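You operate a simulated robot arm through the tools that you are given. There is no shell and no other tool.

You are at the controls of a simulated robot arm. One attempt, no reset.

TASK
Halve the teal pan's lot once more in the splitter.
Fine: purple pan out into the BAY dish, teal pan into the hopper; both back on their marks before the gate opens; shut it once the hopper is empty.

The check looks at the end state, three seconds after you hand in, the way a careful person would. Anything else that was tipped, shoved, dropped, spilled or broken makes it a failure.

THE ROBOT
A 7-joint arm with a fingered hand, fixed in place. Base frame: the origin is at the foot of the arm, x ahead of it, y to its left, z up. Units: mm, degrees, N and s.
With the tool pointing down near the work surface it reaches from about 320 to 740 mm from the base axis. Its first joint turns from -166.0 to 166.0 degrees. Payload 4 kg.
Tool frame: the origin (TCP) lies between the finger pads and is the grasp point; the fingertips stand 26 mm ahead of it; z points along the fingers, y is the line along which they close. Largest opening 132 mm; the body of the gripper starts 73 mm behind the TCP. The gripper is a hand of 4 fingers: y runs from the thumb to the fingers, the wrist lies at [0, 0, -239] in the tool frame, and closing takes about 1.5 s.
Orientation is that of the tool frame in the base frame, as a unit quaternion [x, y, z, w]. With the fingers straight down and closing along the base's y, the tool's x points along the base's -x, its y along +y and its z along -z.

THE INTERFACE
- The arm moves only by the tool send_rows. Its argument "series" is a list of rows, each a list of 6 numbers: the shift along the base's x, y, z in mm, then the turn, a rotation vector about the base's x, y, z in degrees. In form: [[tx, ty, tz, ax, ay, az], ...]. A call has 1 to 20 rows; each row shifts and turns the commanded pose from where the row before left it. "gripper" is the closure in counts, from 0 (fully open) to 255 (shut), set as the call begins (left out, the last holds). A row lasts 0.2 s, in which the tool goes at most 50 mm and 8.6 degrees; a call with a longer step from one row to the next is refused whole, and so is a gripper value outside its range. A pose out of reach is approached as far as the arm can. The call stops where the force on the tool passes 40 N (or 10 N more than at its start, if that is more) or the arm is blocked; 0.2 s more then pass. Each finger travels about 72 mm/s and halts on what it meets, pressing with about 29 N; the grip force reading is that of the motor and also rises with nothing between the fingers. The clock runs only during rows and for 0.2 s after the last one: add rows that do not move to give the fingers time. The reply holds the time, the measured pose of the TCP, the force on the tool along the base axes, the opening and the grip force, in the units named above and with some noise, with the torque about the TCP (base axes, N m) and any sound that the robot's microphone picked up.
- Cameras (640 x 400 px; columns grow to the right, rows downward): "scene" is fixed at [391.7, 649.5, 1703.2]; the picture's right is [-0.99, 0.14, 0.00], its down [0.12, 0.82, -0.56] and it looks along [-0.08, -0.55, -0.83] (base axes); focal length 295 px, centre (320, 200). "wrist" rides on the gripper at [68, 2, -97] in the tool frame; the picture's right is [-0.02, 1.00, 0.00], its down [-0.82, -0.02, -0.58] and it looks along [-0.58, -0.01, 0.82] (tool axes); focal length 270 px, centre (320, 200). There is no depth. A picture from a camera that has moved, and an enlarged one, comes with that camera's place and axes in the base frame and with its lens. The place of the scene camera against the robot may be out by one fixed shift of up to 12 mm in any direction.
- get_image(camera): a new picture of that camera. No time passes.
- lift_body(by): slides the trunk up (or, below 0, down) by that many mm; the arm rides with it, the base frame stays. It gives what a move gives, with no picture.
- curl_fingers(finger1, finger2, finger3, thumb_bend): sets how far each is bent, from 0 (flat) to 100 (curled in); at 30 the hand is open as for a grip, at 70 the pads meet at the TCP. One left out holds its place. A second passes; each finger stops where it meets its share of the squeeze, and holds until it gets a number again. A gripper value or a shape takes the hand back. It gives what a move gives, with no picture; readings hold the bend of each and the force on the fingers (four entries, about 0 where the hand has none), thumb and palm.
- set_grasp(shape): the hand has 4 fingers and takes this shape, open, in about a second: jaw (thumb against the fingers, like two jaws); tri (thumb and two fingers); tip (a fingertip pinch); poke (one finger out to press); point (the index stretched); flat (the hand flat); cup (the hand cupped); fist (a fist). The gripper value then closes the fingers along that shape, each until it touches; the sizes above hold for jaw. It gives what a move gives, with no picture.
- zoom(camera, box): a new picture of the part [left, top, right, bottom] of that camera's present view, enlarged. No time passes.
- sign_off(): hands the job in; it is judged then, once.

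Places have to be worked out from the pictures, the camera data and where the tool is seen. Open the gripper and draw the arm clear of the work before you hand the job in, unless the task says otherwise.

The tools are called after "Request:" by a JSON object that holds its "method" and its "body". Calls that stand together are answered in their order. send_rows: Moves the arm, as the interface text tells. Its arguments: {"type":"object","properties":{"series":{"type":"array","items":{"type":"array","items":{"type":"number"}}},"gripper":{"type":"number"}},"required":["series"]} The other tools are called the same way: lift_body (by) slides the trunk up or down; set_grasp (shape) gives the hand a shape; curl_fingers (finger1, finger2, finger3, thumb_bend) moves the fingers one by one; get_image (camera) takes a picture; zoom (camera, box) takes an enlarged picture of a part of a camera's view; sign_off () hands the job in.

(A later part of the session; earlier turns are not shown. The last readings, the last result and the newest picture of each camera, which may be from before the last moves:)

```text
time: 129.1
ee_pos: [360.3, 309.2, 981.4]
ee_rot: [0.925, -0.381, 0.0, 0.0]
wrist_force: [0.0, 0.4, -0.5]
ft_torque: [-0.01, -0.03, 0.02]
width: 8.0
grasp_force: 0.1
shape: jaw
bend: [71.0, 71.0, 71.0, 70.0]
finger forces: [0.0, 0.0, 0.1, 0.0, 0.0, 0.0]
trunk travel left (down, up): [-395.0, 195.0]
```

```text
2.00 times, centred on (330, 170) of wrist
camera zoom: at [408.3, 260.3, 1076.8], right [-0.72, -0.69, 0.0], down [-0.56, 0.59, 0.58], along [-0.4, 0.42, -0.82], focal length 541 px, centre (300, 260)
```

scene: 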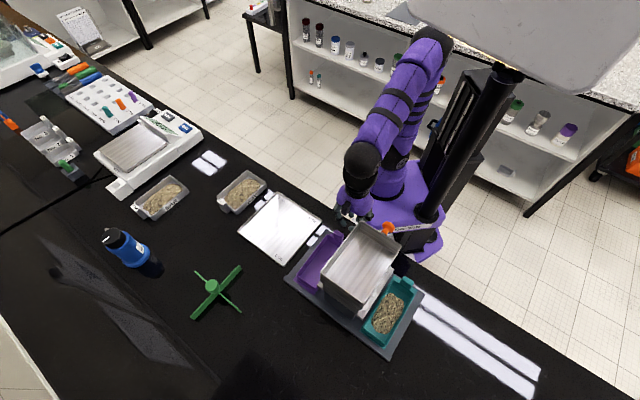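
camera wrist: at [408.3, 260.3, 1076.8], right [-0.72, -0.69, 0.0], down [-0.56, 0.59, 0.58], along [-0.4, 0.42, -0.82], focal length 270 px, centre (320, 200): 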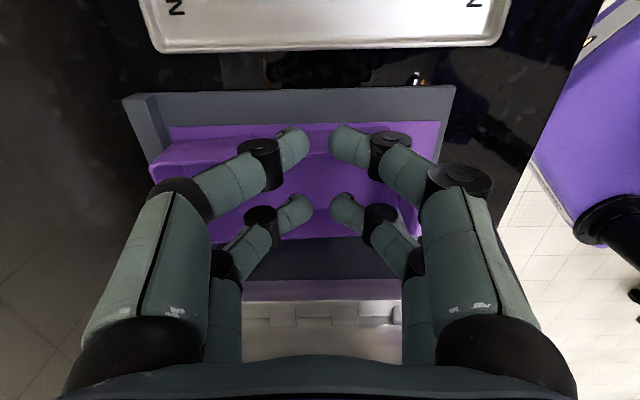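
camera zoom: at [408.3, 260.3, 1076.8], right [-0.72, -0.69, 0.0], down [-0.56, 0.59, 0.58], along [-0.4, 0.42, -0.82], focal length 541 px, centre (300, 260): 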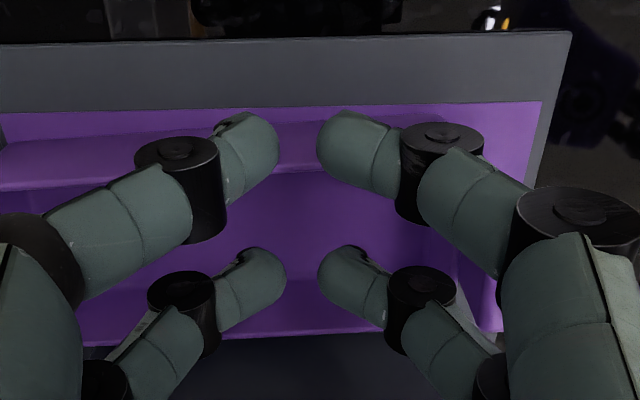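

The wall is between the pairs. I lower, then move toward the back wall from inside in steps, watching for contact.

Request:
{"method": "send_rows", "body": {"series": [[0, 0, -10, 0, 0, 0], [0, 0, -10, 0, 0, 0], [0, 0, -9, 0, 0, 0], [-3.5, -3.5, 0, 0, 0, 0], [-3.5, -3.5, 0, 0, 0, 0], [-3.5, -3.5, 0, 0, 0, 0], [-3.5, -3.5, 0, 0, 0, 0], [0, 0, 0, 0, 0, 0]]}}

Request:
{"method": "zoom", "body": {"camera": "wrist", "box": [190, 70, 470, 270]}}

Request:
{"method": "zoom", "body": {"camera": "scene", "box": [285, 220, 345, 295]}}

```text
time: 130.9
ee_pos: [349.0, 293.2, 954.3]
ee_rot: [0.924, -0.381, 0.0, 0.002]
wrist_force: [0.9, 0.4, -0.2]
ft_torque: [0.0, -0.01, 0.03]
width: 8.0
grasp_force: 0.0
shape: jaw
bend: [71.0, 71.0, 71.0, 70.0]
finger forces: [0.1, 0.2, 0.0, 0.0, 0.0, 0.1]
trunk travel left (down, up): [-395.0, 195.0]
```

```text
2.00 times, centred on (330, 170) of wrist
camera zoom: at [395.5, 244.7, 1049.8], right [-0.72, -0.69, 0.0], down [-0.56, 0.59, 0.58], along [-0.4, 0.42, -0.82], focal length 541 px, centre (300, 260)
```

zoom: 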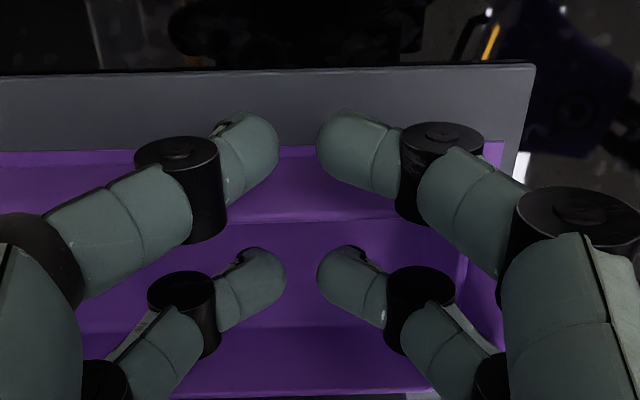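

```text
5.33 times, centred on (315, 258) of scene
camera zoom: at [391.7, 649.5, 1703.2], right [-0.99, 0.14, 0.0], down [0.12, 0.82, -0.56], along [-0.08, -0.55, -0.83], focal length 1573 px, centre (347, -107)
```

zoom: 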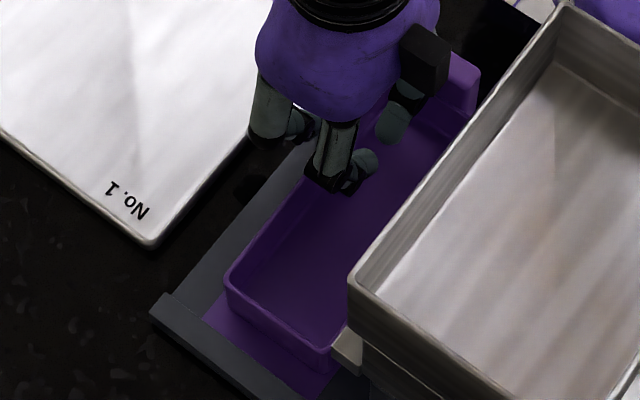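

The finger knuckle reached the wall earlier than I judged and the pan moved back about 18 mm. I rise and measure again before correcting.

Request:
{"method": "send_rows", "body": {"series": [[3, 3, 0, 0, 0, 0], [0, 0, 20, 0, 0, 0], [0, 0, 45, 0, 0, 0], [0, 0, 45, 0, 0, 0], [0, 0, 45, 0, 0, 0], [0, 0, 40, 0, 0, 0], [-10, 20, 0, 0, 0, 0], [-10, 30, 0, 0, 0, 0], [0, 0, 0, 0, 0, 0]]}}

Request:
{"method": "get_image", "body": {"camera": "wrist"}}

Request:
{"method": "zoom", "body": {"camera": "wrist", "box": [190, 0, 450, 140]}}

```text
time: 132.9
ee_pos: [334.2, 344.7, 1150.1]
ee_rot: [0.924, -0.382, 0.0, 0.0]
wrist_force: [0.3, 0.3, -0.4]
ft_torque: [0.01, -0.01, 0.0]
width: 8.0
grasp_force: 0.0
shape: jaw
bend: [71.0, 71.0, 71.0, 70.0]
finger forces: [0.0, 0.0, 0.0, 0.1, 0.0, 0.0]
trunk travel left (down, up): [-395.0, 195.0]
```

```text
taken
camera wrist: at [380.7, 295.5, 1244.7], right [-0.72, -0.69, 0.0], down [-0.56, 0.59, 0.58], along [-0.4, 0.42, -0.82], focal length 270 px, centre (320, 200)
```

wrist: 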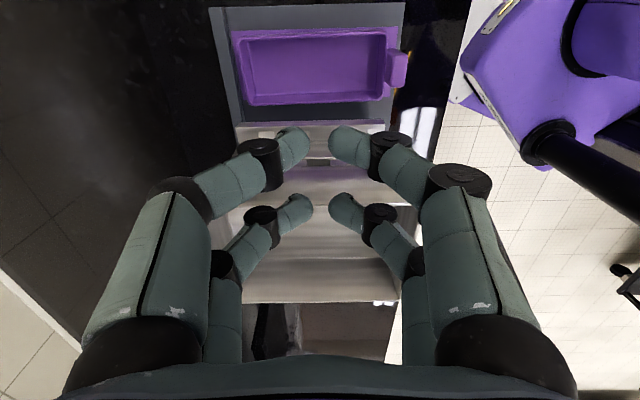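

```text
2.46 times, centred on (320, 70) of wrist
camera zoom: at [380.7, 295.5, 1244.7], right [-0.72, -0.69, 0.0], down [-0.56, 0.59, 0.58], along [-0.4, 0.42, -0.82], focal length 665 px, centre (320, 520)
```

zoom: 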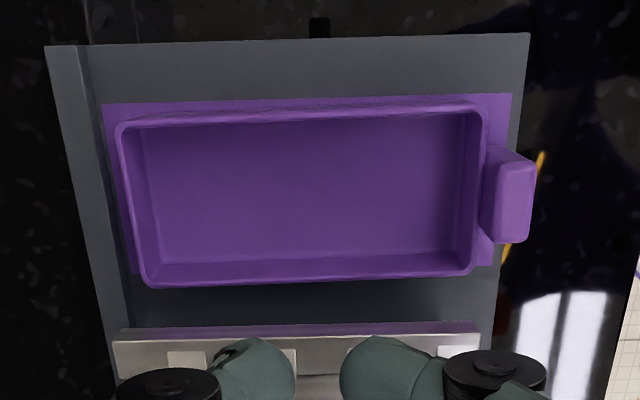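

Now measured: the mark spans u 395–572 and v −43…28. The pan is straight (0.6°) and centred in v, but 7 mm short in u. I go behind the tab again and push exactly 7 mm; last time contact was 29 mm ahead of the TCP.

Request:
{"method": "send_rows", "body": {"series": [[-6.6, -8.6, 0, 0, 0, -8.2], [-6.6, -8.6, 0, 0, 0, -8.2], [-6.6, -8.6, 0, 0, 0, -8.2], [-6.6, -8.6, 0, 0, 0, -8.2], [-6.6, -8.6, 0, 0, 0, -8.2], [-6.6, -8.6, 0, 0, 0, -8.2], [-6.6, -8.6, 0, 0, 0, -8.2], [-6.6, -8.6, 0, 0, 0, -8.2], [-6.6, -8.6, 0, 0, 0, -8.2], [-6.6, -8.6, 0, 0, 0, -8.2], [-6.6, -8.4, 0, 0, 0, -8], [0, 0, -40, 0, 0, 0], [0, 0, -40, 0, 0, 0], [0, 0, -40, 0, 0, 0], [0, 0, -40, 0, 0, 0], [0, 0, -15, 0, 0, 0], [0, 0, 0, 0, 0, 0]]}}

Request:
{"method": "zoom", "body": {"camera": "wrist", "box": [230, 120, 410, 250]}}

```text
time: 136.5
ee_pos: [261.1, 253.1, 974.3]
ee_rot: [-0.384, 0.923, 0.0, -0.001]
wrist_force: [0.1, -0.3, 0.2]
ft_torque: [0.02, -0.02, -0.01]
width: 8.1
grasp_force: 0.1
shape: jaw
bend: [71.0, 71.0, 71.0, 70.0]
finger forces: [0.0, 0.1, 0.1, 0.0, 0.0, 0.1]
trunk travel left (down, up): [-395.0, 195.0]
```

```text
3.08 times, centred on (320, 185) of wrist
camera zoom: at [210.8, 206.2, 1069.5], right [-0.69, 0.72, 0.0], down [0.59, 0.56, 0.58], along [0.42, 0.4, -0.82], focal length 832 px, centre (320, 246)
```

zoom: 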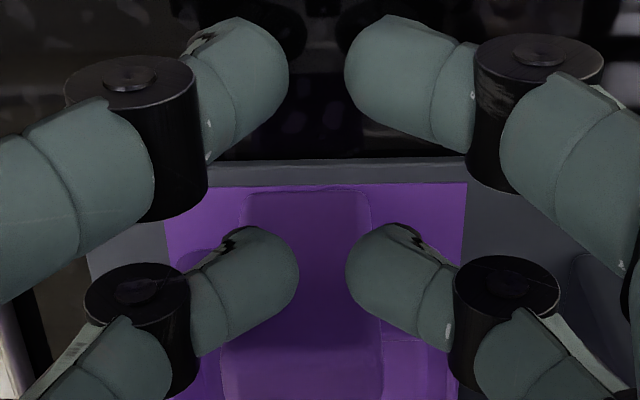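

Aligned with the tab. I lower and push 11 mm (the first 4 mm or so is free travel).

Request:
{"method": "send_rows", "body": {"series": [[1, -1, -9, 0, 0, 0], [0.5, -0.5, -9, 0, 0, 0], [1.6, 1.6, 0, 0, 0, 0], [1.6, 1.6, 0, 0, 0, 0], [1.6, 1.6, 0, 0, 0, 0], [1.6, 1.6, 0, 0, 0, 0], [1.6, 1.6, 0, 0, 0, 0], [0, 0, 0, 0, 0, 0], [-4, -4, 0, 0, 0, 0], [-3, -3, 20, 0, 0, 0], [0, 0, 45, 0, 0, 0], [0, 0, 45, 0, 0, 0], [0, 0, 45, 0, 0, 0], [0, 0, 40, 0, 0, 0]]}}

Request:
{"method": "zoom", "body": {"camera": "scene", "box": [285, 220, 345, 295]}}

Request:
{"method": "get_image", "body": {"camera": "wrist"}}

Request:
{"method": "zoom", "body": {"camera": "wrist", "box": [230, 120, 410, 300]}}

```text
time: 139.5
ee_pos: [260.5, 253.4, 1153.3]
ee_rot: [-0.384, 0.923, 0.0, -0.002]
wrist_force: [-0.9, 0.8, 0.4]
ft_torque: [0.01, 0.02, 0.0]
width: 7.9
grasp_force: 0.1
shape: jaw
bend: [71.0, 71.0, 71.0, 70.0]
finger forces: [0.0, 0.1, 0.1, 0.0, 0.0, 0.0]
trunk travel left (down, up): [-395.0, 195.0]
```

```text
5.33 times, centred on (315, 258) of scene
camera zoom: at [391.7, 649.5, 1703.2], right [-0.99, 0.14, 0.0], down [0.12, 0.82, -0.56], along [-0.08, -0.55, -0.83], focal length 1573 px, centre (347, -107)
```

zoom: 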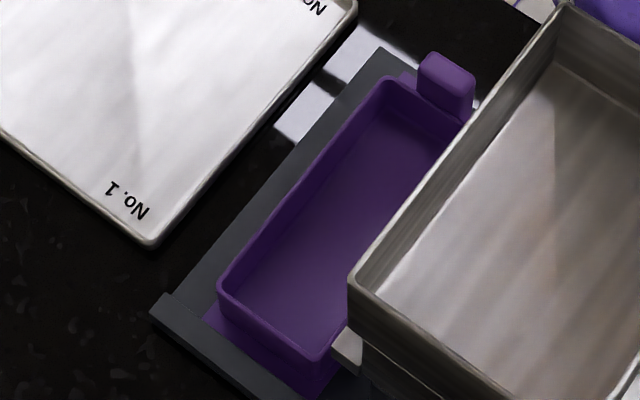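

```text
taken
camera wrist: at [212.0, 207.6, 1249.4], right [-0.69, 0.72, 0.0], down [0.59, 0.56, 0.58], along [0.42, 0.4, -0.82], focal length 270 px, centre (320, 200)
```

wrist: 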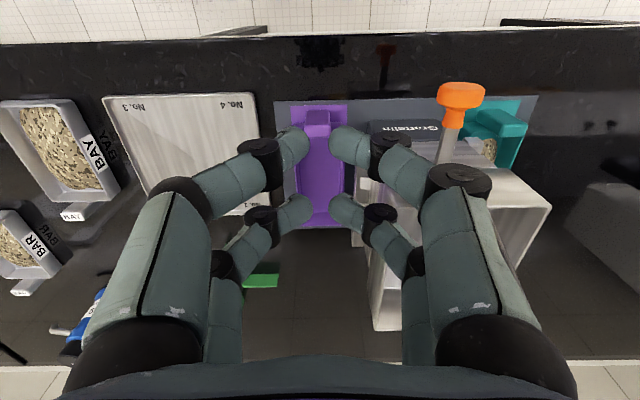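

```text
2.22 times, centred on (320, 210) of wrist
camera zoom: at [212.0, 207.6, 1249.4], right [-0.69, 0.72, 0.0], down [0.59, 0.56, 0.58], along [0.42, 0.4, -0.82], focal length 601 px, centre (320, 178)
```

zoom: 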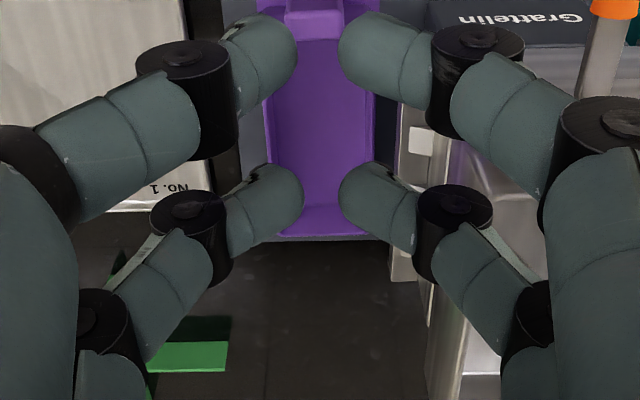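

The purple pan is now on its mark: front rim u≈563 against 562 originally. Next the teal pan, the same way mirrored: hand at tool y = +u, closed, above the teal pan's outer wall.

Request:
{"method": "send_rows", "body": {"series": [[-7.7, 24.3, 0, 0, 0, -8.2], [-7.7, 24.3, 0, 0, 0, -8.2], [-7.7, 24.3, 0, 0, 0, -8.2], [-7.7, 24.3, 0, 0, 0, -8.2], [-7.7, 24.3, 0, 0, 0, -8.2], [-7.7, 24.3, 0, 0, 0, -8.2], [-7.7, 24.3, 0, 0, 0, -8.2], [-7.7, 24.3, 0, 0, 0, -8.2], [-7.7, 24.3, 0, 0, 0, -8.2], [-7.7, 24.3, 0, 0, 0, -8.2], [-7.7, 24.3, 0, 0, 0, -7.7], [0, 0, -40, 0, 0, 0], [0, 0, -40, 0, 0, 0], [0, 0, -40, 0, 0, 0], [0, 0, -30, 0, 0, 0], [0, 0, 0, 0, 0, 0]]}}

Request:
{"method": "get_image", "body": {"camera": "wrist"}}

Request:
{"method": "zoom", "body": {"camera": "wrist", "box": [190, 70, 470, 270]}}

```text
time: 142.9
ee_pos: [177.6, 521.7, 999.1]
ee_rot: [0.379, 0.925, 0.0, 0.0]
wrist_force: [0.7, 0.6, 0.1]
ft_torque: [0.01, -0.02, -0.04]
width: 8.1
grasp_force: 0.1
shape: jaw
bend: [71.0, 71.0, 71.0, 70.0]
finger forces: [0.0, 0.0, 0.0, 0.0, 0.0, 0.0]
trunk travel left (down, up): [-395.0, 195.0]
```

```text
taken
camera wrist: at [130.6, 571.2, 1093.4], right [0.72, 0.69, 0.0], down [0.57, -0.59, 0.58], along [0.4, -0.42, -0.82], focal length 270 px, centre (320, 200)
```

wrist: 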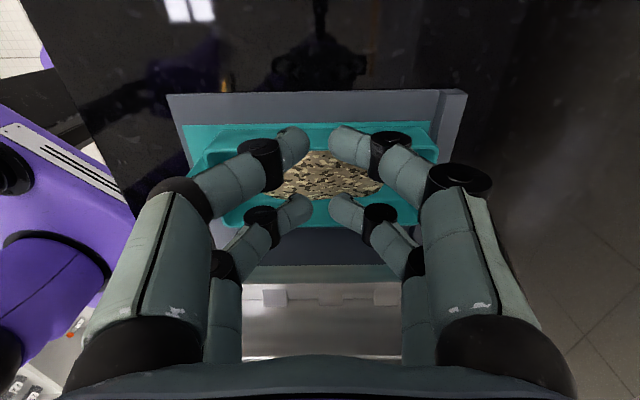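

```text
2.00 times, centred on (330, 170) of wrist
camera zoom: at [130.6, 571.2, 1093.4], right [0.72, 0.69, 0.0], down [0.57, -0.59, 0.58], along [0.4, -0.42, -0.82], focal length 541 px, centre (300, 260)
```

zoom: 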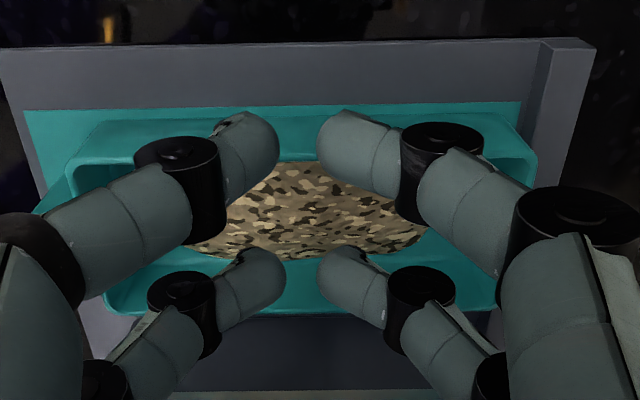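

The outer wall is centred between the finger pairs. I lower and push outward (+v) by 51 mm.

Request:
{"method": "send_rows", "body": {"series": [[0, 0, -16, 0, 0, 0], [0, 0, -16, 0, 0, 0], [0, 0, -15, 0, 0, 0], [-4, 4, 0, 0, 0, 0], [-4, 4, 0, 0, 0, 0], [-4, 4, 0, 0, 0, 0], [-4, 4, 0, 0, 0, 0], [-4, 4, 0, 0, 0, 0], [-4, 4, 0, 0, 0, 0], [-4, 4, 0, 0, 0, 0], [-4, 4, 0, 0, 0, 0], [-4, 4, 0, 0, 0, 0], [0, 0, 0, 0, 0, 0], [3.5, -3.5, 0, 0, 0, 0], [0, 0, 25, 0, 0, 0], [0, 0, 40, 0, 0, 0], [0, 0, 40, 0, 0, 0]]}}

Request:
{"method": "zoom", "body": {"camera": "scene", "box": [340, 240, 460, 360]}}

Request:
{"method": "get_image", "body": {"camera": "wrist"}}

```text
time: 146.5
ee_pos: [143.8, 550.8, 1057.3]
ee_rot: [0.379, 0.925, 0.0, 0.0]
wrist_force: [-0.2, -0.3, 0.2]
ft_torque: [0.01, -0.03, -0.02]
width: 7.8
grasp_force: 0.0
shape: jaw
bend: [71.0, 71.0, 71.0, 70.0]
finger forces: [0.1, 0.0, 0.0, 0.0, 0.0, 0.0]
trunk travel left (down, up): [-395.0, 195.0]
```

```text
3.33 times, centred on (400, 300) of scene
camera zoom: at [391.7, 649.5, 1703.2], right [-0.99, 0.14, 0.0], down [0.12, 0.82, -0.56], along [-0.08, -0.55, -0.83], focal length 983 px, centre (53, -133)
```

zoom: 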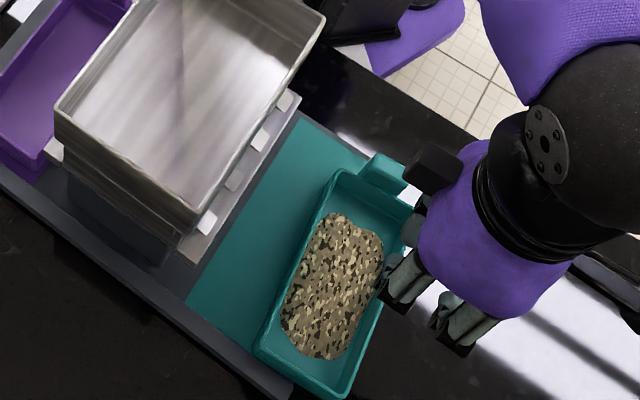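

```text
taken
camera wrist: at [96.5, 600.8, 1153.3], right [0.72, 0.69, 0.0], down [0.57, -0.59, 0.58], along [0.4, -0.42, -0.82], focal length 270 px, centre (320, 200)
```

wrist: 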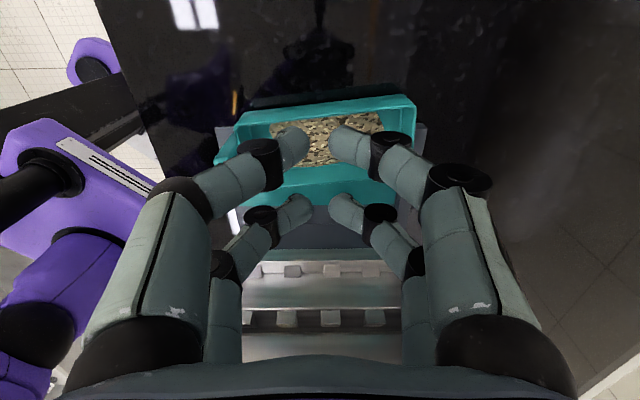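

The pan slid out about 42 mm with a small yaw. I rise a little, yaw +90° so the fingers straddle the pan width, and look.

Request:
{"method": "send_rows", "body": {"series": [[2.3, -2, 0, 0, 0, 8.4], [2.3, -2, 0, 0, 0, 8.4], [2.3, -2, 0, 0, 0, 8.4], [2.3, -2, 0, 0, 0, 8.4], [2.3, -2, 0, 0, 0, 8.4], [2.3, -2, 0, 0, 0, 8.4], [2.3, -2, 0, 0, 0, 8.4], [2.3, -2, 0, 0, 0, 8.4], [2.3, -2, 0, 0, 0, 8.4], [2.3, -2, 0, 0, 0, 8.4], [2, -2, 0, 0, 0, 8.4], [0, 0, 0, 0, 0, 0]]}}

Request:
{"method": "curl_fingers", "body": {"finger1": 36, "finger2": 36, "finger3": 36, "thumb_bend": 36}}

Request:
{"method": "get_image", "body": {"camera": "wrist"}}

Request:
{"method": "zoom", "body": {"camera": "wrist", "box": [200, 0, 460, 220]}}

```text
time: 149.1
ee_pos: [167.2, 530.3, 1059.6]
ee_rot: [-0.407, 0.913, -0.001, 0.0]
wrist_force: [-0.4, -0.2, -0.1]
ft_torque: [-0.02, 0.0, 0.0]
width: 8.1
grasp_force: 0.1
shape: jaw
bend: [71.0, 71.0, 71.0, 70.0]
finger forces: [0.0, 0.0, 0.0, 0.0, 0.0, 0.0]
trunk travel left (down, up): [-395.0, 195.0]
```

```text
time: 150.1
ee_pos: [168.6, 530.4, 1059.9]
ee_rot: [-0.405, 0.914, 0.0, 0.001]
wrist_force: [-0.2, 0.5, 0.7]
ft_torque: [0.03, 0.02, 0.02]
width: 112.6
grasp_force: 0.1
shape: fingers
bend: [36.0, 36.0, 36.0, 36.0]
finger forces: [0.1, 0.0, 0.1, 0.0, 0.1, 0.1]
trunk travel left (down, up): [-395.0, 195.0]
```

```text
taken
camera wrist: at [121.0, 480.7, 1155.0], right [-0.72, 0.69, 0.0], down [0.56, 0.59, 0.58], along [0.4, 0.42, -0.82], focal length 270 px, centre (320, 200)
```

wrist: 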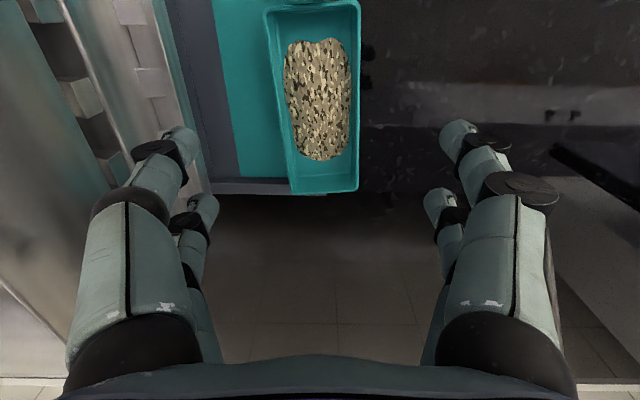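

```text
1.82 times, centred on (330, 110) of wrist
camera zoom: at [121.0, 480.7, 1155.0], right [-0.72, 0.69, 0.0], down [0.56, 0.59, 0.58], along [0.4, 0.42, -0.82], focal length 491 px, centre (302, 364)
```

zoom: 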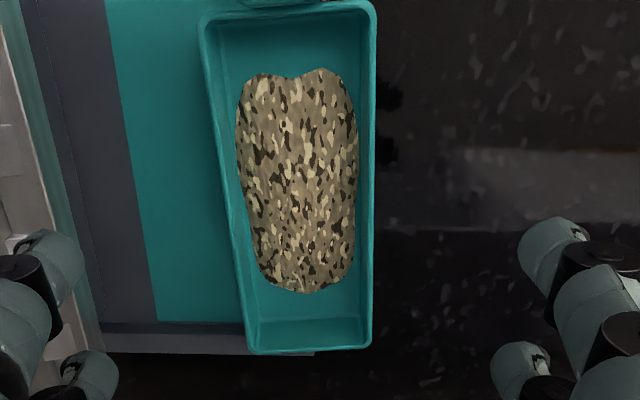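

Pan centre ≈(169, 531), long axis az 50°. I match the yaw (+2°), narrow the fingers and descend to the grip height.

Request:
{"method": "curl_fingers", "body": {"finger1": 45, "finger2": 45, "finger3": 45, "thumb_bend": 45}}

Request:
{"method": "send_rows", "body": {"series": [[-2, -2, -20, 0, 0, 2], [0, 0, -25, 0, 0, 0], [0, 0, -25, 0, 0, 0], [0, 0, -20, 0, 0, 0], [0, 0, -10, 0, 0, 0], [0, 0, -7, 0, 0, 0], [0, 0, 0, 0, 0, 0]]}}

Request:
{"method": "get_image", "body": {"camera": "wrist"}}

```text
time: 151.1
ee_pos: [168.4, 529.9, 1059.6]
ee_rot: [-0.406, 0.914, 0.001, 0.0]
wrist_force: [-0.8, -0.2, -0.2]
ft_torque: [0.0, 0.04, -0.04]
width: 83.5
grasp_force: 0.1
shape: fingers
bend: [45.0, 45.0, 45.0, 45.0]
finger forces: [0.1, 0.0, 0.0, 0.0, 0.1, 0.0]
trunk travel left (down, up): [-395.0, 195.0]
```

```text
time: 152.7
ee_pos: [168.3, 526.1, 951.7]
ee_rot: [-0.421, 0.907, 0.0, -0.001]
wrist_force: [-0.7, 0.1, -0.2]
ft_torque: [-0.01, 0.03, -0.01]
width: 83.7
grasp_force: 0.1
shape: fingers
bend: [45.0, 45.0, 45.0, 45.0]
finger forces: [0.0, 0.1, 0.0, 0.0, 0.0, 0.0]
trunk travel left (down, up): [-395.0, 195.0]
```

```text
taken
camera wrist: at [122.5, 475.4, 1047.2], right [-0.75, 0.66, 0.0], down [0.54, 0.61, 0.58], along [0.38, 0.43, -0.82], focal length 270 px, centre (320, 200)
```

wrist: 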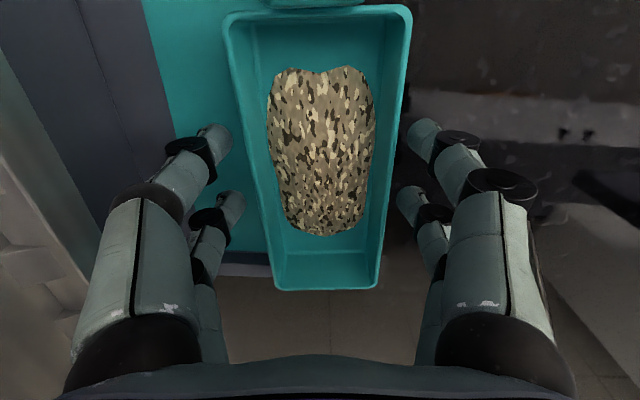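

Well aligned. I close all four fingers on the teal pan.

Request:
{"method": "curl_fingers", "body": {"finger1": 66, "finger2": 66, "finger3": 66, "thumb_bend": 66}}

Request:
{"method": "send_rows", "body": {"series": [[0, 0, 4, 0, 0, 0], [0, 0, 4, 0, 0, 0], [0, 0, 0, 0, 0, 0]]}}

Request:
{"method": "get_image", "body": {"camera": "wrist"}}

Request:
{"method": "zoom", "body": {"camera": "scene", "box": [340, 240, 460, 360]}}

```text
time: 153.7
ee_pos: [168.4, 525.1, 951.8]
ee_rot: [-0.421, 0.907, 0.0, 0.0]
wrist_force: [-0.2, -0.3, 0.9]
ft_torque: [0.02, -0.01, 0.0]
width: 61.2
grasp_force: 20.6
shape: fingers
bend: [49.0, 49.0, 53.0, 59.0]
finger forces: [10.3, 10.3, 7.8, 0.1, 12.7, 0.0]
trunk travel left (down, up): [-395.0, 195.0]
```

```text
time: 154.5
ee_pos: [167.1, 527.5, 959.6]
ee_rot: [-0.421, 0.907, 0.0, 0.001]
wrist_force: [0.3, -0.3, -1.0]
ft_torque: [0.01, -0.01, -0.01]
width: 61.5
grasp_force: 20.2
shape: fingers
bend: [49.0, 49.0, 53.0, 59.0]
finger forces: [10.2, 10.3, 7.8, 0.0, 12.8, 0.0]
trunk travel left (down, up): [-395.0, 195.0]
```

```text
taken
camera wrist: at [122.4, 477.2, 1055.8], right [-0.75, 0.66, 0.0], down [0.54, 0.61, 0.58], along [0.38, 0.43, -0.82], focal length 270 px, centre (320, 200)
```

wrist: 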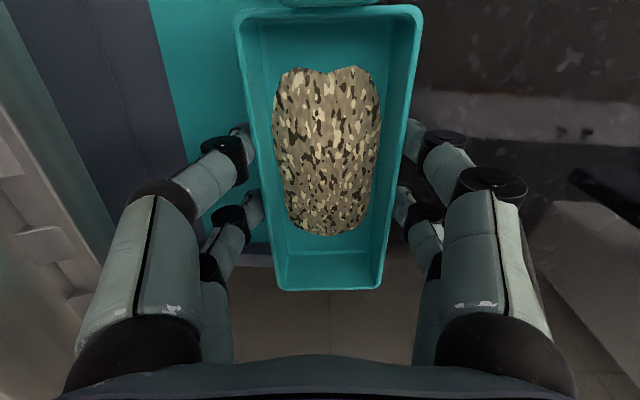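

```text
3.33 times, centred on (400, 300) of scene
camera zoom: at [391.7, 649.5, 1703.2], right [-0.99, 0.14, 0.0], down [0.12, 0.82, -0.56], along [-0.08, -0.55, -0.83], focal length 983 px, centre (53, -133)
```

zoom: 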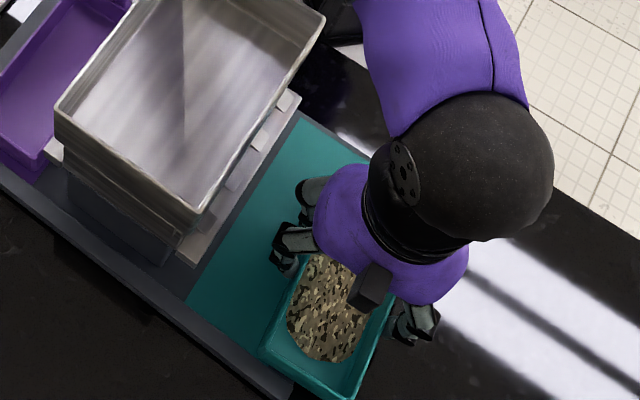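

The teal pan is held firmly. I raise the trunk 150 mm, lift further with the arm, then yaw −95° and bring the lip over the hopper centre.

Request:
{"method": "lift_body", "body": {"by": 150}}

Request:
{"method": "send_rows", "body": {"series": [[0, 0, 10, 0, 0, 0], [0, 0, 15, 0, 0, 0], [0, 0, 15, 0, 0, 0], [0, 0, 15, 0, 0, 0], [0, 0, 10, 0, 0, 0], [3, -3, 0, 0, 0, -4], [3.5, -4, 0, 0, 0, -7], [3.5, -4, 0, 0, 0, -7], [3.5, -4, 0, 0, 0, -7], [3.5, -4, 0, 0, 0, -7], [3.5, -4, 0, 0, 0, -7], [3.5, -4, 0, 0, 0, -7], [3.5, -4, 0, 0, 0, -7], [3.5, -4, 0, 0, 0, -7], [3.5, -4, 0, 0, 0, -7], [3.5, -4, 0, 0, 0, -7], [3.5, -4, 0, 0, 0, -7], [3.5, -5, 0, 0, 0, -7], [3, -6, 0, 0, 0, -6.8], [0, 0, 0, 0, 0, 0]]}}

Request:
{"method": "get_image", "body": {"camera": "wrist"}}

Request:
{"method": "get_image", "body": {"camera": "scene"}}

```text
time: 156.3
ee_pos: [168.7, 527.6, 1110.3]
ee_rot: [-0.421, 0.907, 0.0, 0.0]
wrist_force: [0.1, -0.6, -0.3]
ft_torque: [0.01, -0.02, 0.01]
width: 61.4
grasp_force: 20.9
shape: fingers
bend: [49.0, 49.0, 53.0, 59.0]
finger forces: [10.3, 10.3, 7.7, 0.1, 12.7, 0.0]
trunk travel left (down, up): [-545.0, 45.0]
```

```text
time: 160.5
ee_pos: [215.1, 470.1, 1174.0]
ee_rot: [0.383, 0.924, -0.001, 0.0]
wrist_force: [-0.6, -0.3, -0.1]
ft_torque: [0.01, 0.02, -0.01]
width: 61.4
grasp_force: 20.7
shape: fingers
bend: [49.0, 49.0, 53.0, 59.0]
finger forces: [10.3, 10.2, 7.8, 0.0, 12.8, 0.0]
trunk travel left (down, up): [-545.0, 45.0]
```

```text
taken
camera wrist: at [168.1, 519.4, 1270.3], right [0.73, 0.69, 0.0], down [0.56, -0.59, 0.58], along [0.4, -0.42, -0.82], focal length 270 px, centre (320, 200)
```

wrist: 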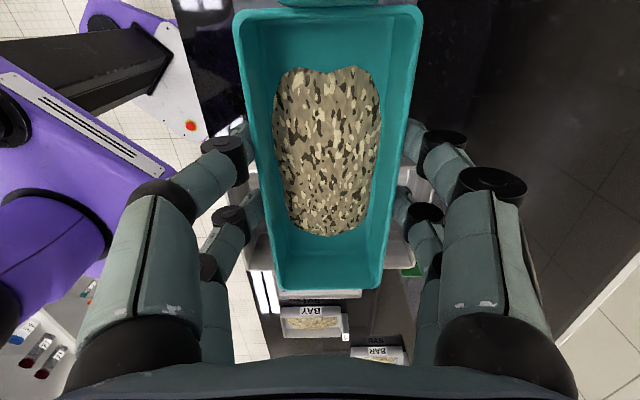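

```text
taken
```

scene: 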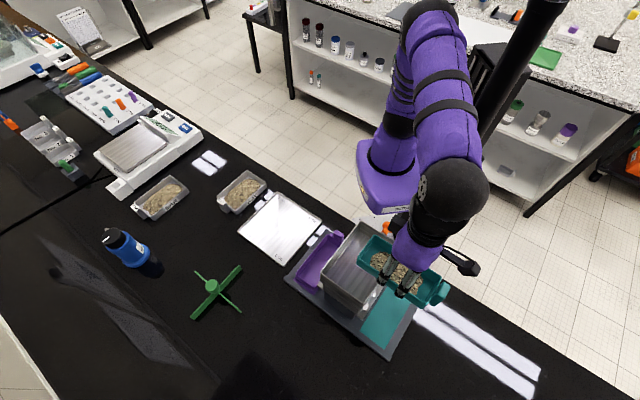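

The lip is over the hopper centre by calculation. I tilt to about 58° and look into the hopper.

Request:
{"method": "send_rows", "body": {"series": [[1.7, -1.7, 6, 5.87, 5.87, 0], [2.8, -2.8, 5.5, 5.87, 5.87, 0], [3.8, -3.8, 4.9, 5.87, 5.87, 0], [2.3, -2.3, 2, 2.93, 2.93, 0], [2.5, -2.5, 2, 2.93, 2.93, 0], [2.8, -2.8, 1.5, 2.93, 2.93, 0], [2.9, -2.9, 1.4, 2.93, 2.93, 0], [3.1, -3.1, 0.8, 2.93, 2.93, 0], [3.3, -3.3, 0.8, 2.93, 2.93, 0], [3.5, -3.5, 0.1, 2.93, 2.93, 0], [3.6, -3.6, 0.1, 2.93, 2.93, 0]]}}

Request:
{"method": "get_image", "body": {"camera": "wrist"}}

Request:
{"method": "zoom", "body": {"camera": "scene", "box": [290, 190, 450, 320]}}

```text
time: 162.9
ee_pos: [248.8, 438.9, 1199.1]
ee_rot: [0.333, 0.807, 0.185, -0.45]
wrist_force: [-0.6, 0.4, -0.5]
ft_torque: [-0.02, -0.03, 0.0]
width: 61.3
grasp_force: 20.7
shape: fingers
bend: [49.0, 49.0, 54.0, 59.0]
finger forces: [10.2, 10.2, 7.7, 0.0, 12.6, 0.0]
trunk travel left (down, up): [-545.0, 45.0]
```

```text
taken
camera wrist: at [282.4, 407.6, 1308.0], right [0.72, 0.7, -0.02], down [0.64, -0.67, -0.39], along [-0.29, 0.27, -0.92], focal length 270 px, centre (320, 200)
```

wrist: 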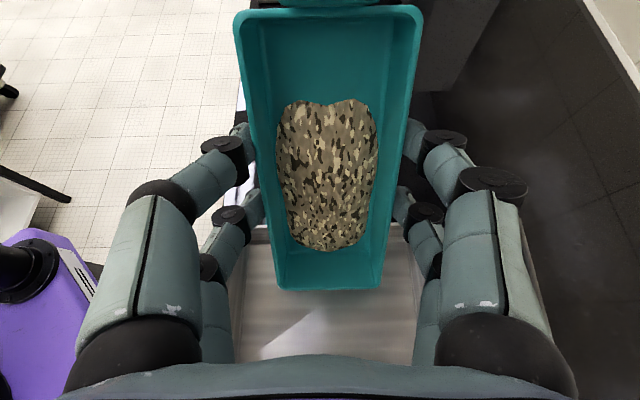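

```text
3.08 times, centred on (370, 255) of scene
camera zoom: at [391.7, 649.5, 1703.2], right [-0.99, 0.14, 0.0], down [0.12, 0.82, -0.56], along [-0.08, -0.55, -0.83], focal length 908 px, centre (166, 31)
```

zoom: 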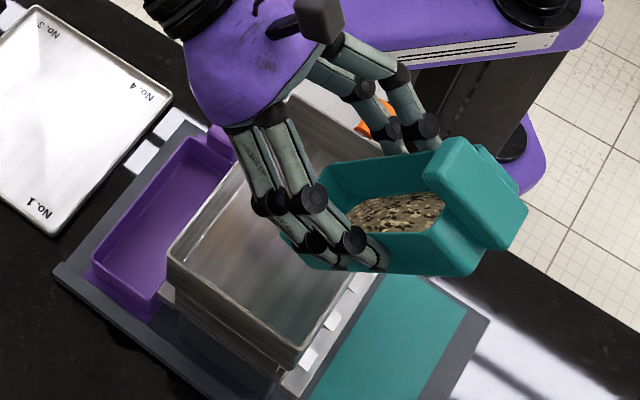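

The lip is well inside the hopper outline. I continue to about 91° and hold.

Request:
{"method": "send_rows", "body": {"series": [[3.7, -3.7, 2.0, 2.93, 2.93, 0], [3.8, -3.8, 1.8, 2.93, 2.93, 0], [3.9, -3.9, 1.2, 2.93, 2.93, 0], [3.9, -3.9, 1.0, 2.93, 2.93, 0], [4.0, -4.0, 0.5, 2.93, 2.93, 0], [4.0, -4.0, 0.1, 2.93, 2.93, 0], [4.0, -4.0, -0.4, 2.93, 2.93, 0], [4.0, -4.0, -0.7, 2.93, 2.93, 0], [0, 0, 0, 0, 0, 0], [0, 0, 0, 0, 0, 0], [0, 0, 0, 0, 0, 0], [0, 0, 0, 0, 0, 0], [0, 0, 0, 0, 0, 0]]}}

Request:
{"method": "get_image", "body": {"camera": "wrist"}}

Request:
{"method": "zoom", "body": {"camera": "scene", "box": [290, 190, 450, 320]}}

```text
time: 165.7
ee_pos: [280.2, 405.8, 1207.3]
ee_rot: [-0.268, -0.646, -0.273, 0.66]
wrist_force: [0.1, 0.4, -0.6]
ft_torque: [0.0, 0.01, 0.01]
width: 61.0
grasp_force: 20.7
shape: fingers
bend: [49.0, 49.0, 54.0, 59.0]
finger forces: [10.3, 10.3, 7.7, 0.0, 12.7, 0.0]
trunk travel left (down, up): [-545.0, 45.0]
```

```text
taken
camera wrist: at [350.6, 338.4, 1271.6], right [0.71, 0.71, -0.03], down [0.38, -0.41, -0.83], along [-0.6, 0.58, -0.56], focal length 270 px, centre (320, 200)
```

wrist: 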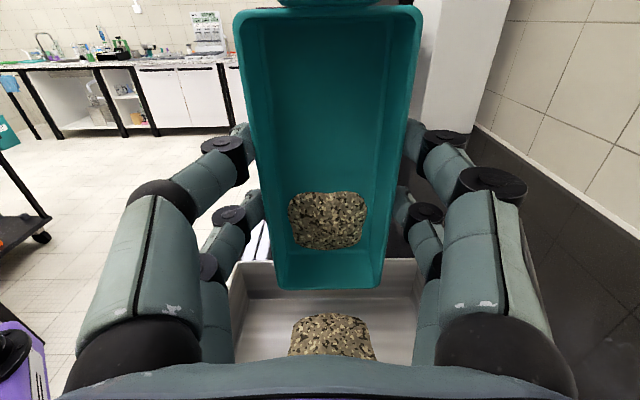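

```text
3.08 times, centred on (370, 255) of scene
camera zoom: at [391.7, 649.5, 1703.2], right [-0.99, 0.14, 0.0], down [0.12, 0.82, -0.56], along [-0.08, -0.55, -0.83], focal length 908 px, centre (166, 31)
```

zoom: 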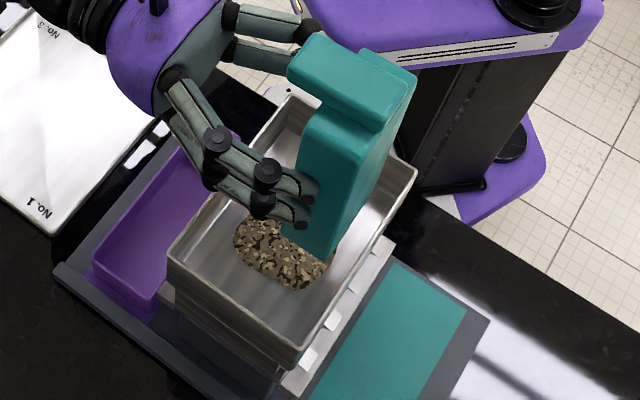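

Grains are landing in the hopper. I tilt on to about 116° and hold until the pan is empty.

Request:
{"method": "send_rows", "body": {"series": [[3.9, -3.9, -1.1, 2.93, 2.93, 0], [3.9, -3.9, -1.5, 2.93, 2.93, 0], [3.7, -3.7, -2, 2.93, 2.93, 0], [3.7, -3.7, -2.2, 2.93, 2.93, 0], [3.5, -3.5, -2.7, 2.93, 2.93, 0], [3.5, -3.5, -3, 2.93, 2.93, 0], [0, 0, 0, 0, 0, 0], [0, 0, 0, 0, 0, 0], [0, 0, 0, 0, 0, 0], [0, 0, 0, 0, 0, 0], [0, 0, 0, 0, 0, 0], [0, 0, 0, 0, 0, 0], [0, 0, 0, 0, 0, 0]]}}

Request:
{"method": "get_image", "body": {"camera": "wrist"}}

Request:
{"method": "zoom", "body": {"camera": "scene", "box": [290, 190, 450, 320]}}

```text
time: 168.5
ee_pos: [301.6, 383.1, 1193.1]
ee_rot: [-0.202, -0.489, -0.324, 0.784]
wrist_force: [-0.3, -1.1, -0.5]
ft_torque: [-0.03, -0.03, 0.0]
width: 60.9
grasp_force: 20.7
shape: fingers
bend: [49.0, 49.0, 54.0, 59.0]
finger forces: [10.3, 10.1, 7.8, 0.0, 12.7, 0.1]
trunk travel left (down, up): [-545.0, 45.0]
```

```text
taken
camera wrist: at [385.3, 301.8, 1211.1], right [0.7, 0.72, -0.02], down [0.1, -0.13, -0.99], along [-0.71, 0.69, -0.16], focal length 270 px, centre (320, 200)
```

wrist: 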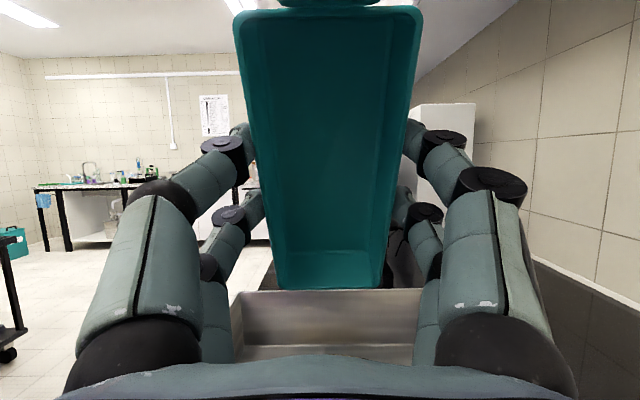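

```text
3.08 times, centred on (370, 255) of scene
camera zoom: at [391.7, 649.5, 1703.2], right [-0.99, 0.14, 0.0], down [0.12, 0.82, -0.56], along [-0.08, -0.55, -0.83], focal length 908 px, centre (166, 31)
```

zoom: 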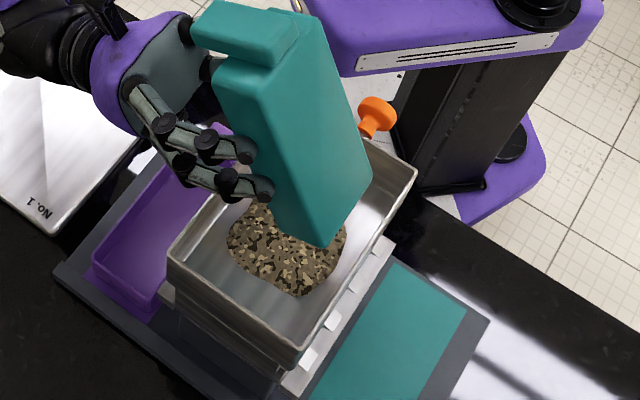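

The teal pan is empty, all of it in the hopper. I tilt back to level with a bit of extra height.

Request:
{"method": "send_rows", "body": {"series": [[-6.9, 6.9, 7.7, -5.87, -5.87, 0], [-7.4, 7.4, 6.2, -5.87, -5.87, 0], [-7.8, 7.8, 4.6, -5.87, -5.87, 0], [-7.9, 7.9, 3.1, -5.87, -5.87, 0], [-7.9, 7.9, 1.4, -5.87, -5.87, 0], [-7.8, 7.8, 0, -5.87, -5.87, 0], [-7.5, 7.5, 0, -5.87, -5.87, 0], [-7.1, 7.1, 2, -5.87, -5.87, 0], [-6.4, 6.4, 1, -5.87, -5.87, 0], [-5.7, 5.7, 0, -5.87, -5.87, 0], [-4.8, 4.8, 0, -5.87, -5.87, 0], [-3.8, 3.8, 0, -5.87, -5.87, 0], [-2.8, 2.8, 0, -5.87, -5.87, 0], [-1.7, 1.7, 0, -5.85, -5.85, 0], [0, 0, 0, 0, 0, 0]]}}

```text
time: 171.7
ee_pos: [215.3, 469.8, 1220.3]
ee_rot: [0.383, 0.924, 0.0, 0.001]
wrist_force: [-0.1, 0.6, -0.2]
ft_torque: [-0.05, -0.01, 0.0]
width: 61.0
grasp_force: 20.4
shape: fingers
bend: [49.0, 49.0, 54.0, 59.0]
finger forces: [10.3, 9.9, 7.7, 0.0, 12.5, 0.0]
trunk travel left (down, up): [-545.0, 45.0]
```

Level again. I carry the empty pan back, yaw +90°, to its parking spot beside the teal mark, then lower.

Request:
{"method": "send_rows", "body": {"series": [[-3.5, 4, 0, 0, 0, 6], [-3.5, 4, 0, 0, 0, 7], [-3.5, 4, 0, 0, 0, 7], [-3.5, 4, 0, 0, 0, 7], [-3.5, 4, 0, 0, 0, 7], [-3.5, 4, 0, 0, 0, 7], [-3.5, 4, 0, 0, 0, 7], [-3.5, 4, 0, 0, 0, 7], [-3.5, 4, 0, 0, 0, 7], [-3.5, 4, 0, 0, 0, 7], [-3.5, 4, 0, 0, 0, 7], [-3.5, 4, 0, 0, 0, 7], [-3.2, 4.4, 0, 0, 0, 7], [0, 0, 0, 0, 0, 0]]}}

Request:
{"method": "lift_body", "body": {"by": -150}}

Request:
{"method": "send_rows", "body": {"series": [[0, 0, -20, 0, 0, 0], [0, 0, -25, 0, 0, 0], [0, 0, -25, 0, 0, 0], [0, 0, -20, 0, 0, 0], [0, 0, 0, 0, 0, 0]]}}

Request:
{"method": "get_image", "body": {"camera": "wrist"}}

Request:
{"method": "zoom", "body": {"camera": "scene", "box": [340, 240, 460, 360]}}

```text
time: 174.7
ee_pos: [171.3, 523.2, 1218.3]
ee_rot: [-0.384, 0.923, 0.001, 0.0]
wrist_force: [-0.2, 0.2, -0.1]
ft_torque: [0.02, -0.05, 0.03]
width: 61.1
grasp_force: 20.5
shape: fingers
bend: [49.0, 49.0, 54.0, 59.0]
finger forces: [10.2, 9.9, 7.7, 0.0, 12.5, 0.0]
trunk travel left (down, up): [-545.0, 45.0]
```

```text
time: 176.4
ee_pos: [171.8, 522.1, 1069.4]
ee_rot: [-0.383, 0.924, 0.0, 0.0]
wrist_force: [-0.4, -0.2, -0.2]
ft_torque: [-0.01, 0.0, -0.04]
width: 61.2
grasp_force: 19.8
shape: fingers
bend: [49.0, 49.0, 54.0, 59.0]
finger forces: [10.2, 10.0, 7.7, 0.0, 12.4, 0.0]
trunk travel left (down, up): [-395.0, 195.0]
```

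```text
time: 177.6
ee_pos: [174.0, 523.3, 978.8]
ee_rot: [-0.382, 0.924, 0.0, 0.001]
wrist_force: [-0.5, 0.9, -0.9]
ft_torque: [0.05, -0.01, 0.05]
width: 60.9
grasp_force: 20.0
shape: fingers
bend: [49.0, 49.0, 54.0, 59.0]
finger forces: [10.1, 10.1, 7.7, 0.1, 12.6, 0.0]
trunk travel left (down, up): [-395.0, 195.0]
```

```text
taken
camera wrist: at [123.4, 476.4, 1073.9], right [-0.69, 0.72, 0.0], down [0.59, 0.56, 0.58], along [0.42, 0.4, -0.82], focal length 270 px, centre (320, 200)
```

wrist: 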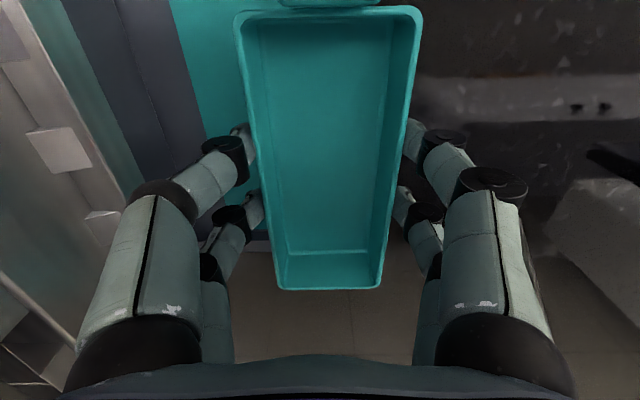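

```text
3.33 times, centred on (400, 300) of scene
camera zoom: at [391.7, 649.5, 1703.2], right [-0.99, 0.14, 0.0], down [0.12, 0.82, -0.56], along [-0.08, -0.55, -0.83], focal length 983 px, centre (53, -133)
```

zoom: 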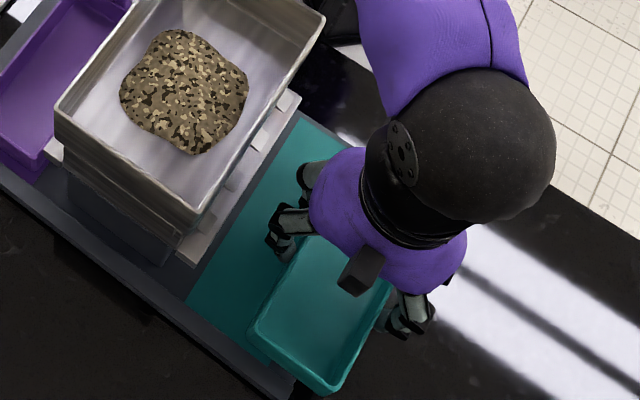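

I lower the last part gently and release.

Request:
{"method": "send_rows", "body": {"series": [[-1, -1, -8, 0, 0, 0], [0, 0, -8, 0, 0, 0], [0, 0, -6, 0, 0, 0], [0, 0, -4, 0, 0, 0], [0, 0, 0, 0, 0, 0]]}}

Request:
{"method": "curl_fingers", "body": {"finger1": 45, "finger2": 45, "finger3": 45, "thumb_bend": 45}}

Request:
{"method": "send_rows", "body": {"series": [[0, 0, 15, 0, 0, 0], [0, 0, 30, 0, 0, 0], [0, 0, 40, 0, 0, 0], [0, 0, 30, 0, 0, 0], [0, 0, 0, 0, 0, 0]]}}

Request:
{"method": "get_image", "body": {"camera": "wrist"}}

Request:
{"method": "zoom", "body": {"camera": "wrist", "box": [200, 0, 460, 220]}}

```text
time: 178.8
ee_pos: [170.3, 520.9, 953.6]
ee_rot: [-0.383, 0.924, 0.001, 0.002]
wrist_force: [0.1, 0.3, -0.2]
ft_torque: [-0.04, 0.05, 0.04]
width: 61.0
grasp_force: 20.0
shape: fingers
bend: [49.0, 49.0, 54.0, 59.0]
finger forces: [10.2, 10.0, 7.8, 0.1, 12.6, 0.0]
trunk travel left (down, up): [-395.0, 195.0]
```

```text
time: 179.8
ee_pos: [170.5, 521.8, 955.1]
ee_rot: [-0.383, 0.924, 0.001, 0.0]
wrist_force: [0.3, 0.5, 0.1]
ft_torque: [-0.01, -0.01, 0.03]
width: 82.3
grasp_force: 0.1
shape: fingers
bend: [45.0, 45.0, 45.0, 45.0]
finger forces: [0.0, 0.0, 0.0, 0.1, 0.0, 0.1]
trunk travel left (down, up): [-395.0, 195.0]
```

```text
time: 181.0
ee_pos: [171.9, 518.2, 1069.5]
ee_rot: [-0.382, 0.924, 0.0, 0.001]
wrist_force: [0.9, 0.5, -0.3]
ft_torque: [0.0, 0.0, 0.0]
width: 82.5
grasp_force: 0.1
shape: fingers
bend: [45.0, 45.0, 45.0, 45.0]
finger forces: [0.0, 0.0, 0.1, 0.0, 0.1, 0.1]
trunk travel left (down, up): [-395.0, 195.0]
```

```text
taken
camera wrist: at [122.0, 471.7, 1165.0], right [-0.69, 0.72, 0.0], down [0.59, 0.56, 0.58], along [0.42, 0.4, -0.82], focal length 270 px, centre (320, 200)
```

wrist: 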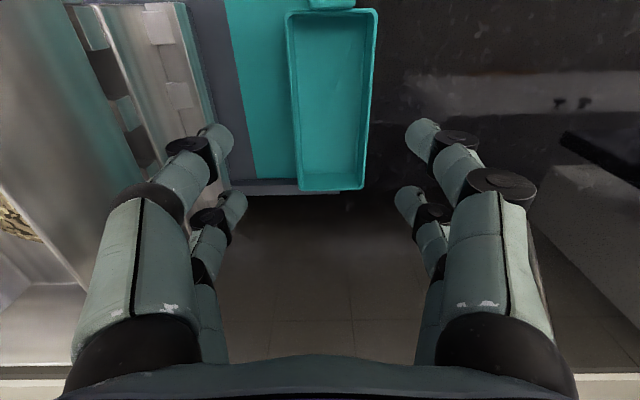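

```text
1.82 times, centred on (330, 110) of wrist
camera zoom: at [122.0, 471.7, 1165.0], right [-0.69, 0.72, 0.0], down [0.59, 0.56, 0.58], along [0.42, 0.4, -0.82], focal length 491 px, centre (302, 364)
```

zoom: 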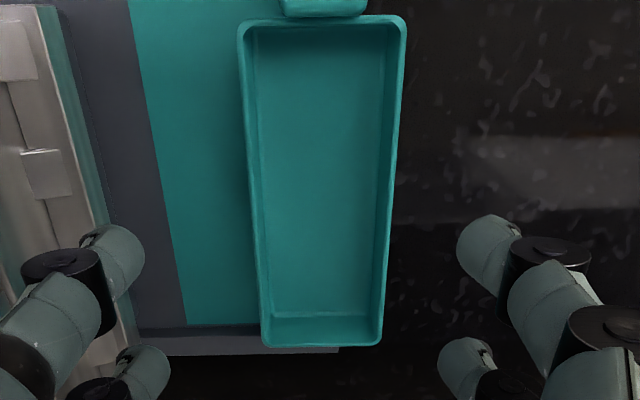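

The pan rests straight (centre u≈493, v≈256). I close the hand, yaw −90°, straddle the outer wall and push it in toward its mark.

Request:
{"method": "send_rows", "body": {"series": [[-2.6, 2.4, 0, 0, 0, -8.2], [-2.6, 2.4, 0, 0, 0, -8.2], [-2.6, 2.4, 0, 0, 0, -8.2], [-2.6, 2.4, 0, 0, 0, -8.2], [-2.6, 2.4, 0, 0, 0, -8.2], [-2.6, 2.4, 0, 0, 0, -8.2], [-2.6, 2.4, 0, 0, 0, -8.2], [-2.6, 2.4, 0, 0, 0, -8.2], [-2.6, 2.4, 0, 0, 0, -8.2], [-2.6, 2.4, 0, 0, 0, -8.2], [-2.6, 2.4, 0, 0, 0, -8], [0, 0, -30, 0, 0, 0], [0, 0, -30, 0, 0, 0], [0, 0, -20, 0, 0, 0], [0, 0, 0, 0, 0, 0]], "gripper": 240}}

Request:
{"method": "zoom", "body": {"camera": "wrist", "box": [190, 70, 470, 270]}}

```text
time: 184.2
ee_pos: [143.3, 546.0, 988.3]
ee_rot: [0.382, 0.924, -0.001, 0.001]
wrist_force: [-0.1, 0.3, -0.5]
ft_torque: [0.02, 0.0, -0.01]
width: 8.0
grasp_force: 0.1
shape: jaw
bend: [71.0, 71.0, 71.0, 70.0]
finger forces: [0.0, 0.0, 0.0, 0.0, 0.0, 0.1]
trunk travel left (down, up): [-395.0, 195.0]
```

```text
2.00 times, centred on (330, 170) of wrist
camera zoom: at [96.1, 597.6, 1083.4], right [0.72, 0.69, 0.0], down [0.56, -0.59, 0.58], along [0.4, -0.42, -0.82], focal length 541 px, centre (300, 260)
```

zoom: 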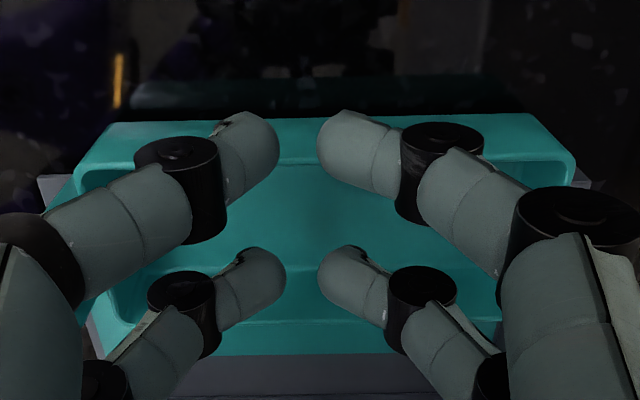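

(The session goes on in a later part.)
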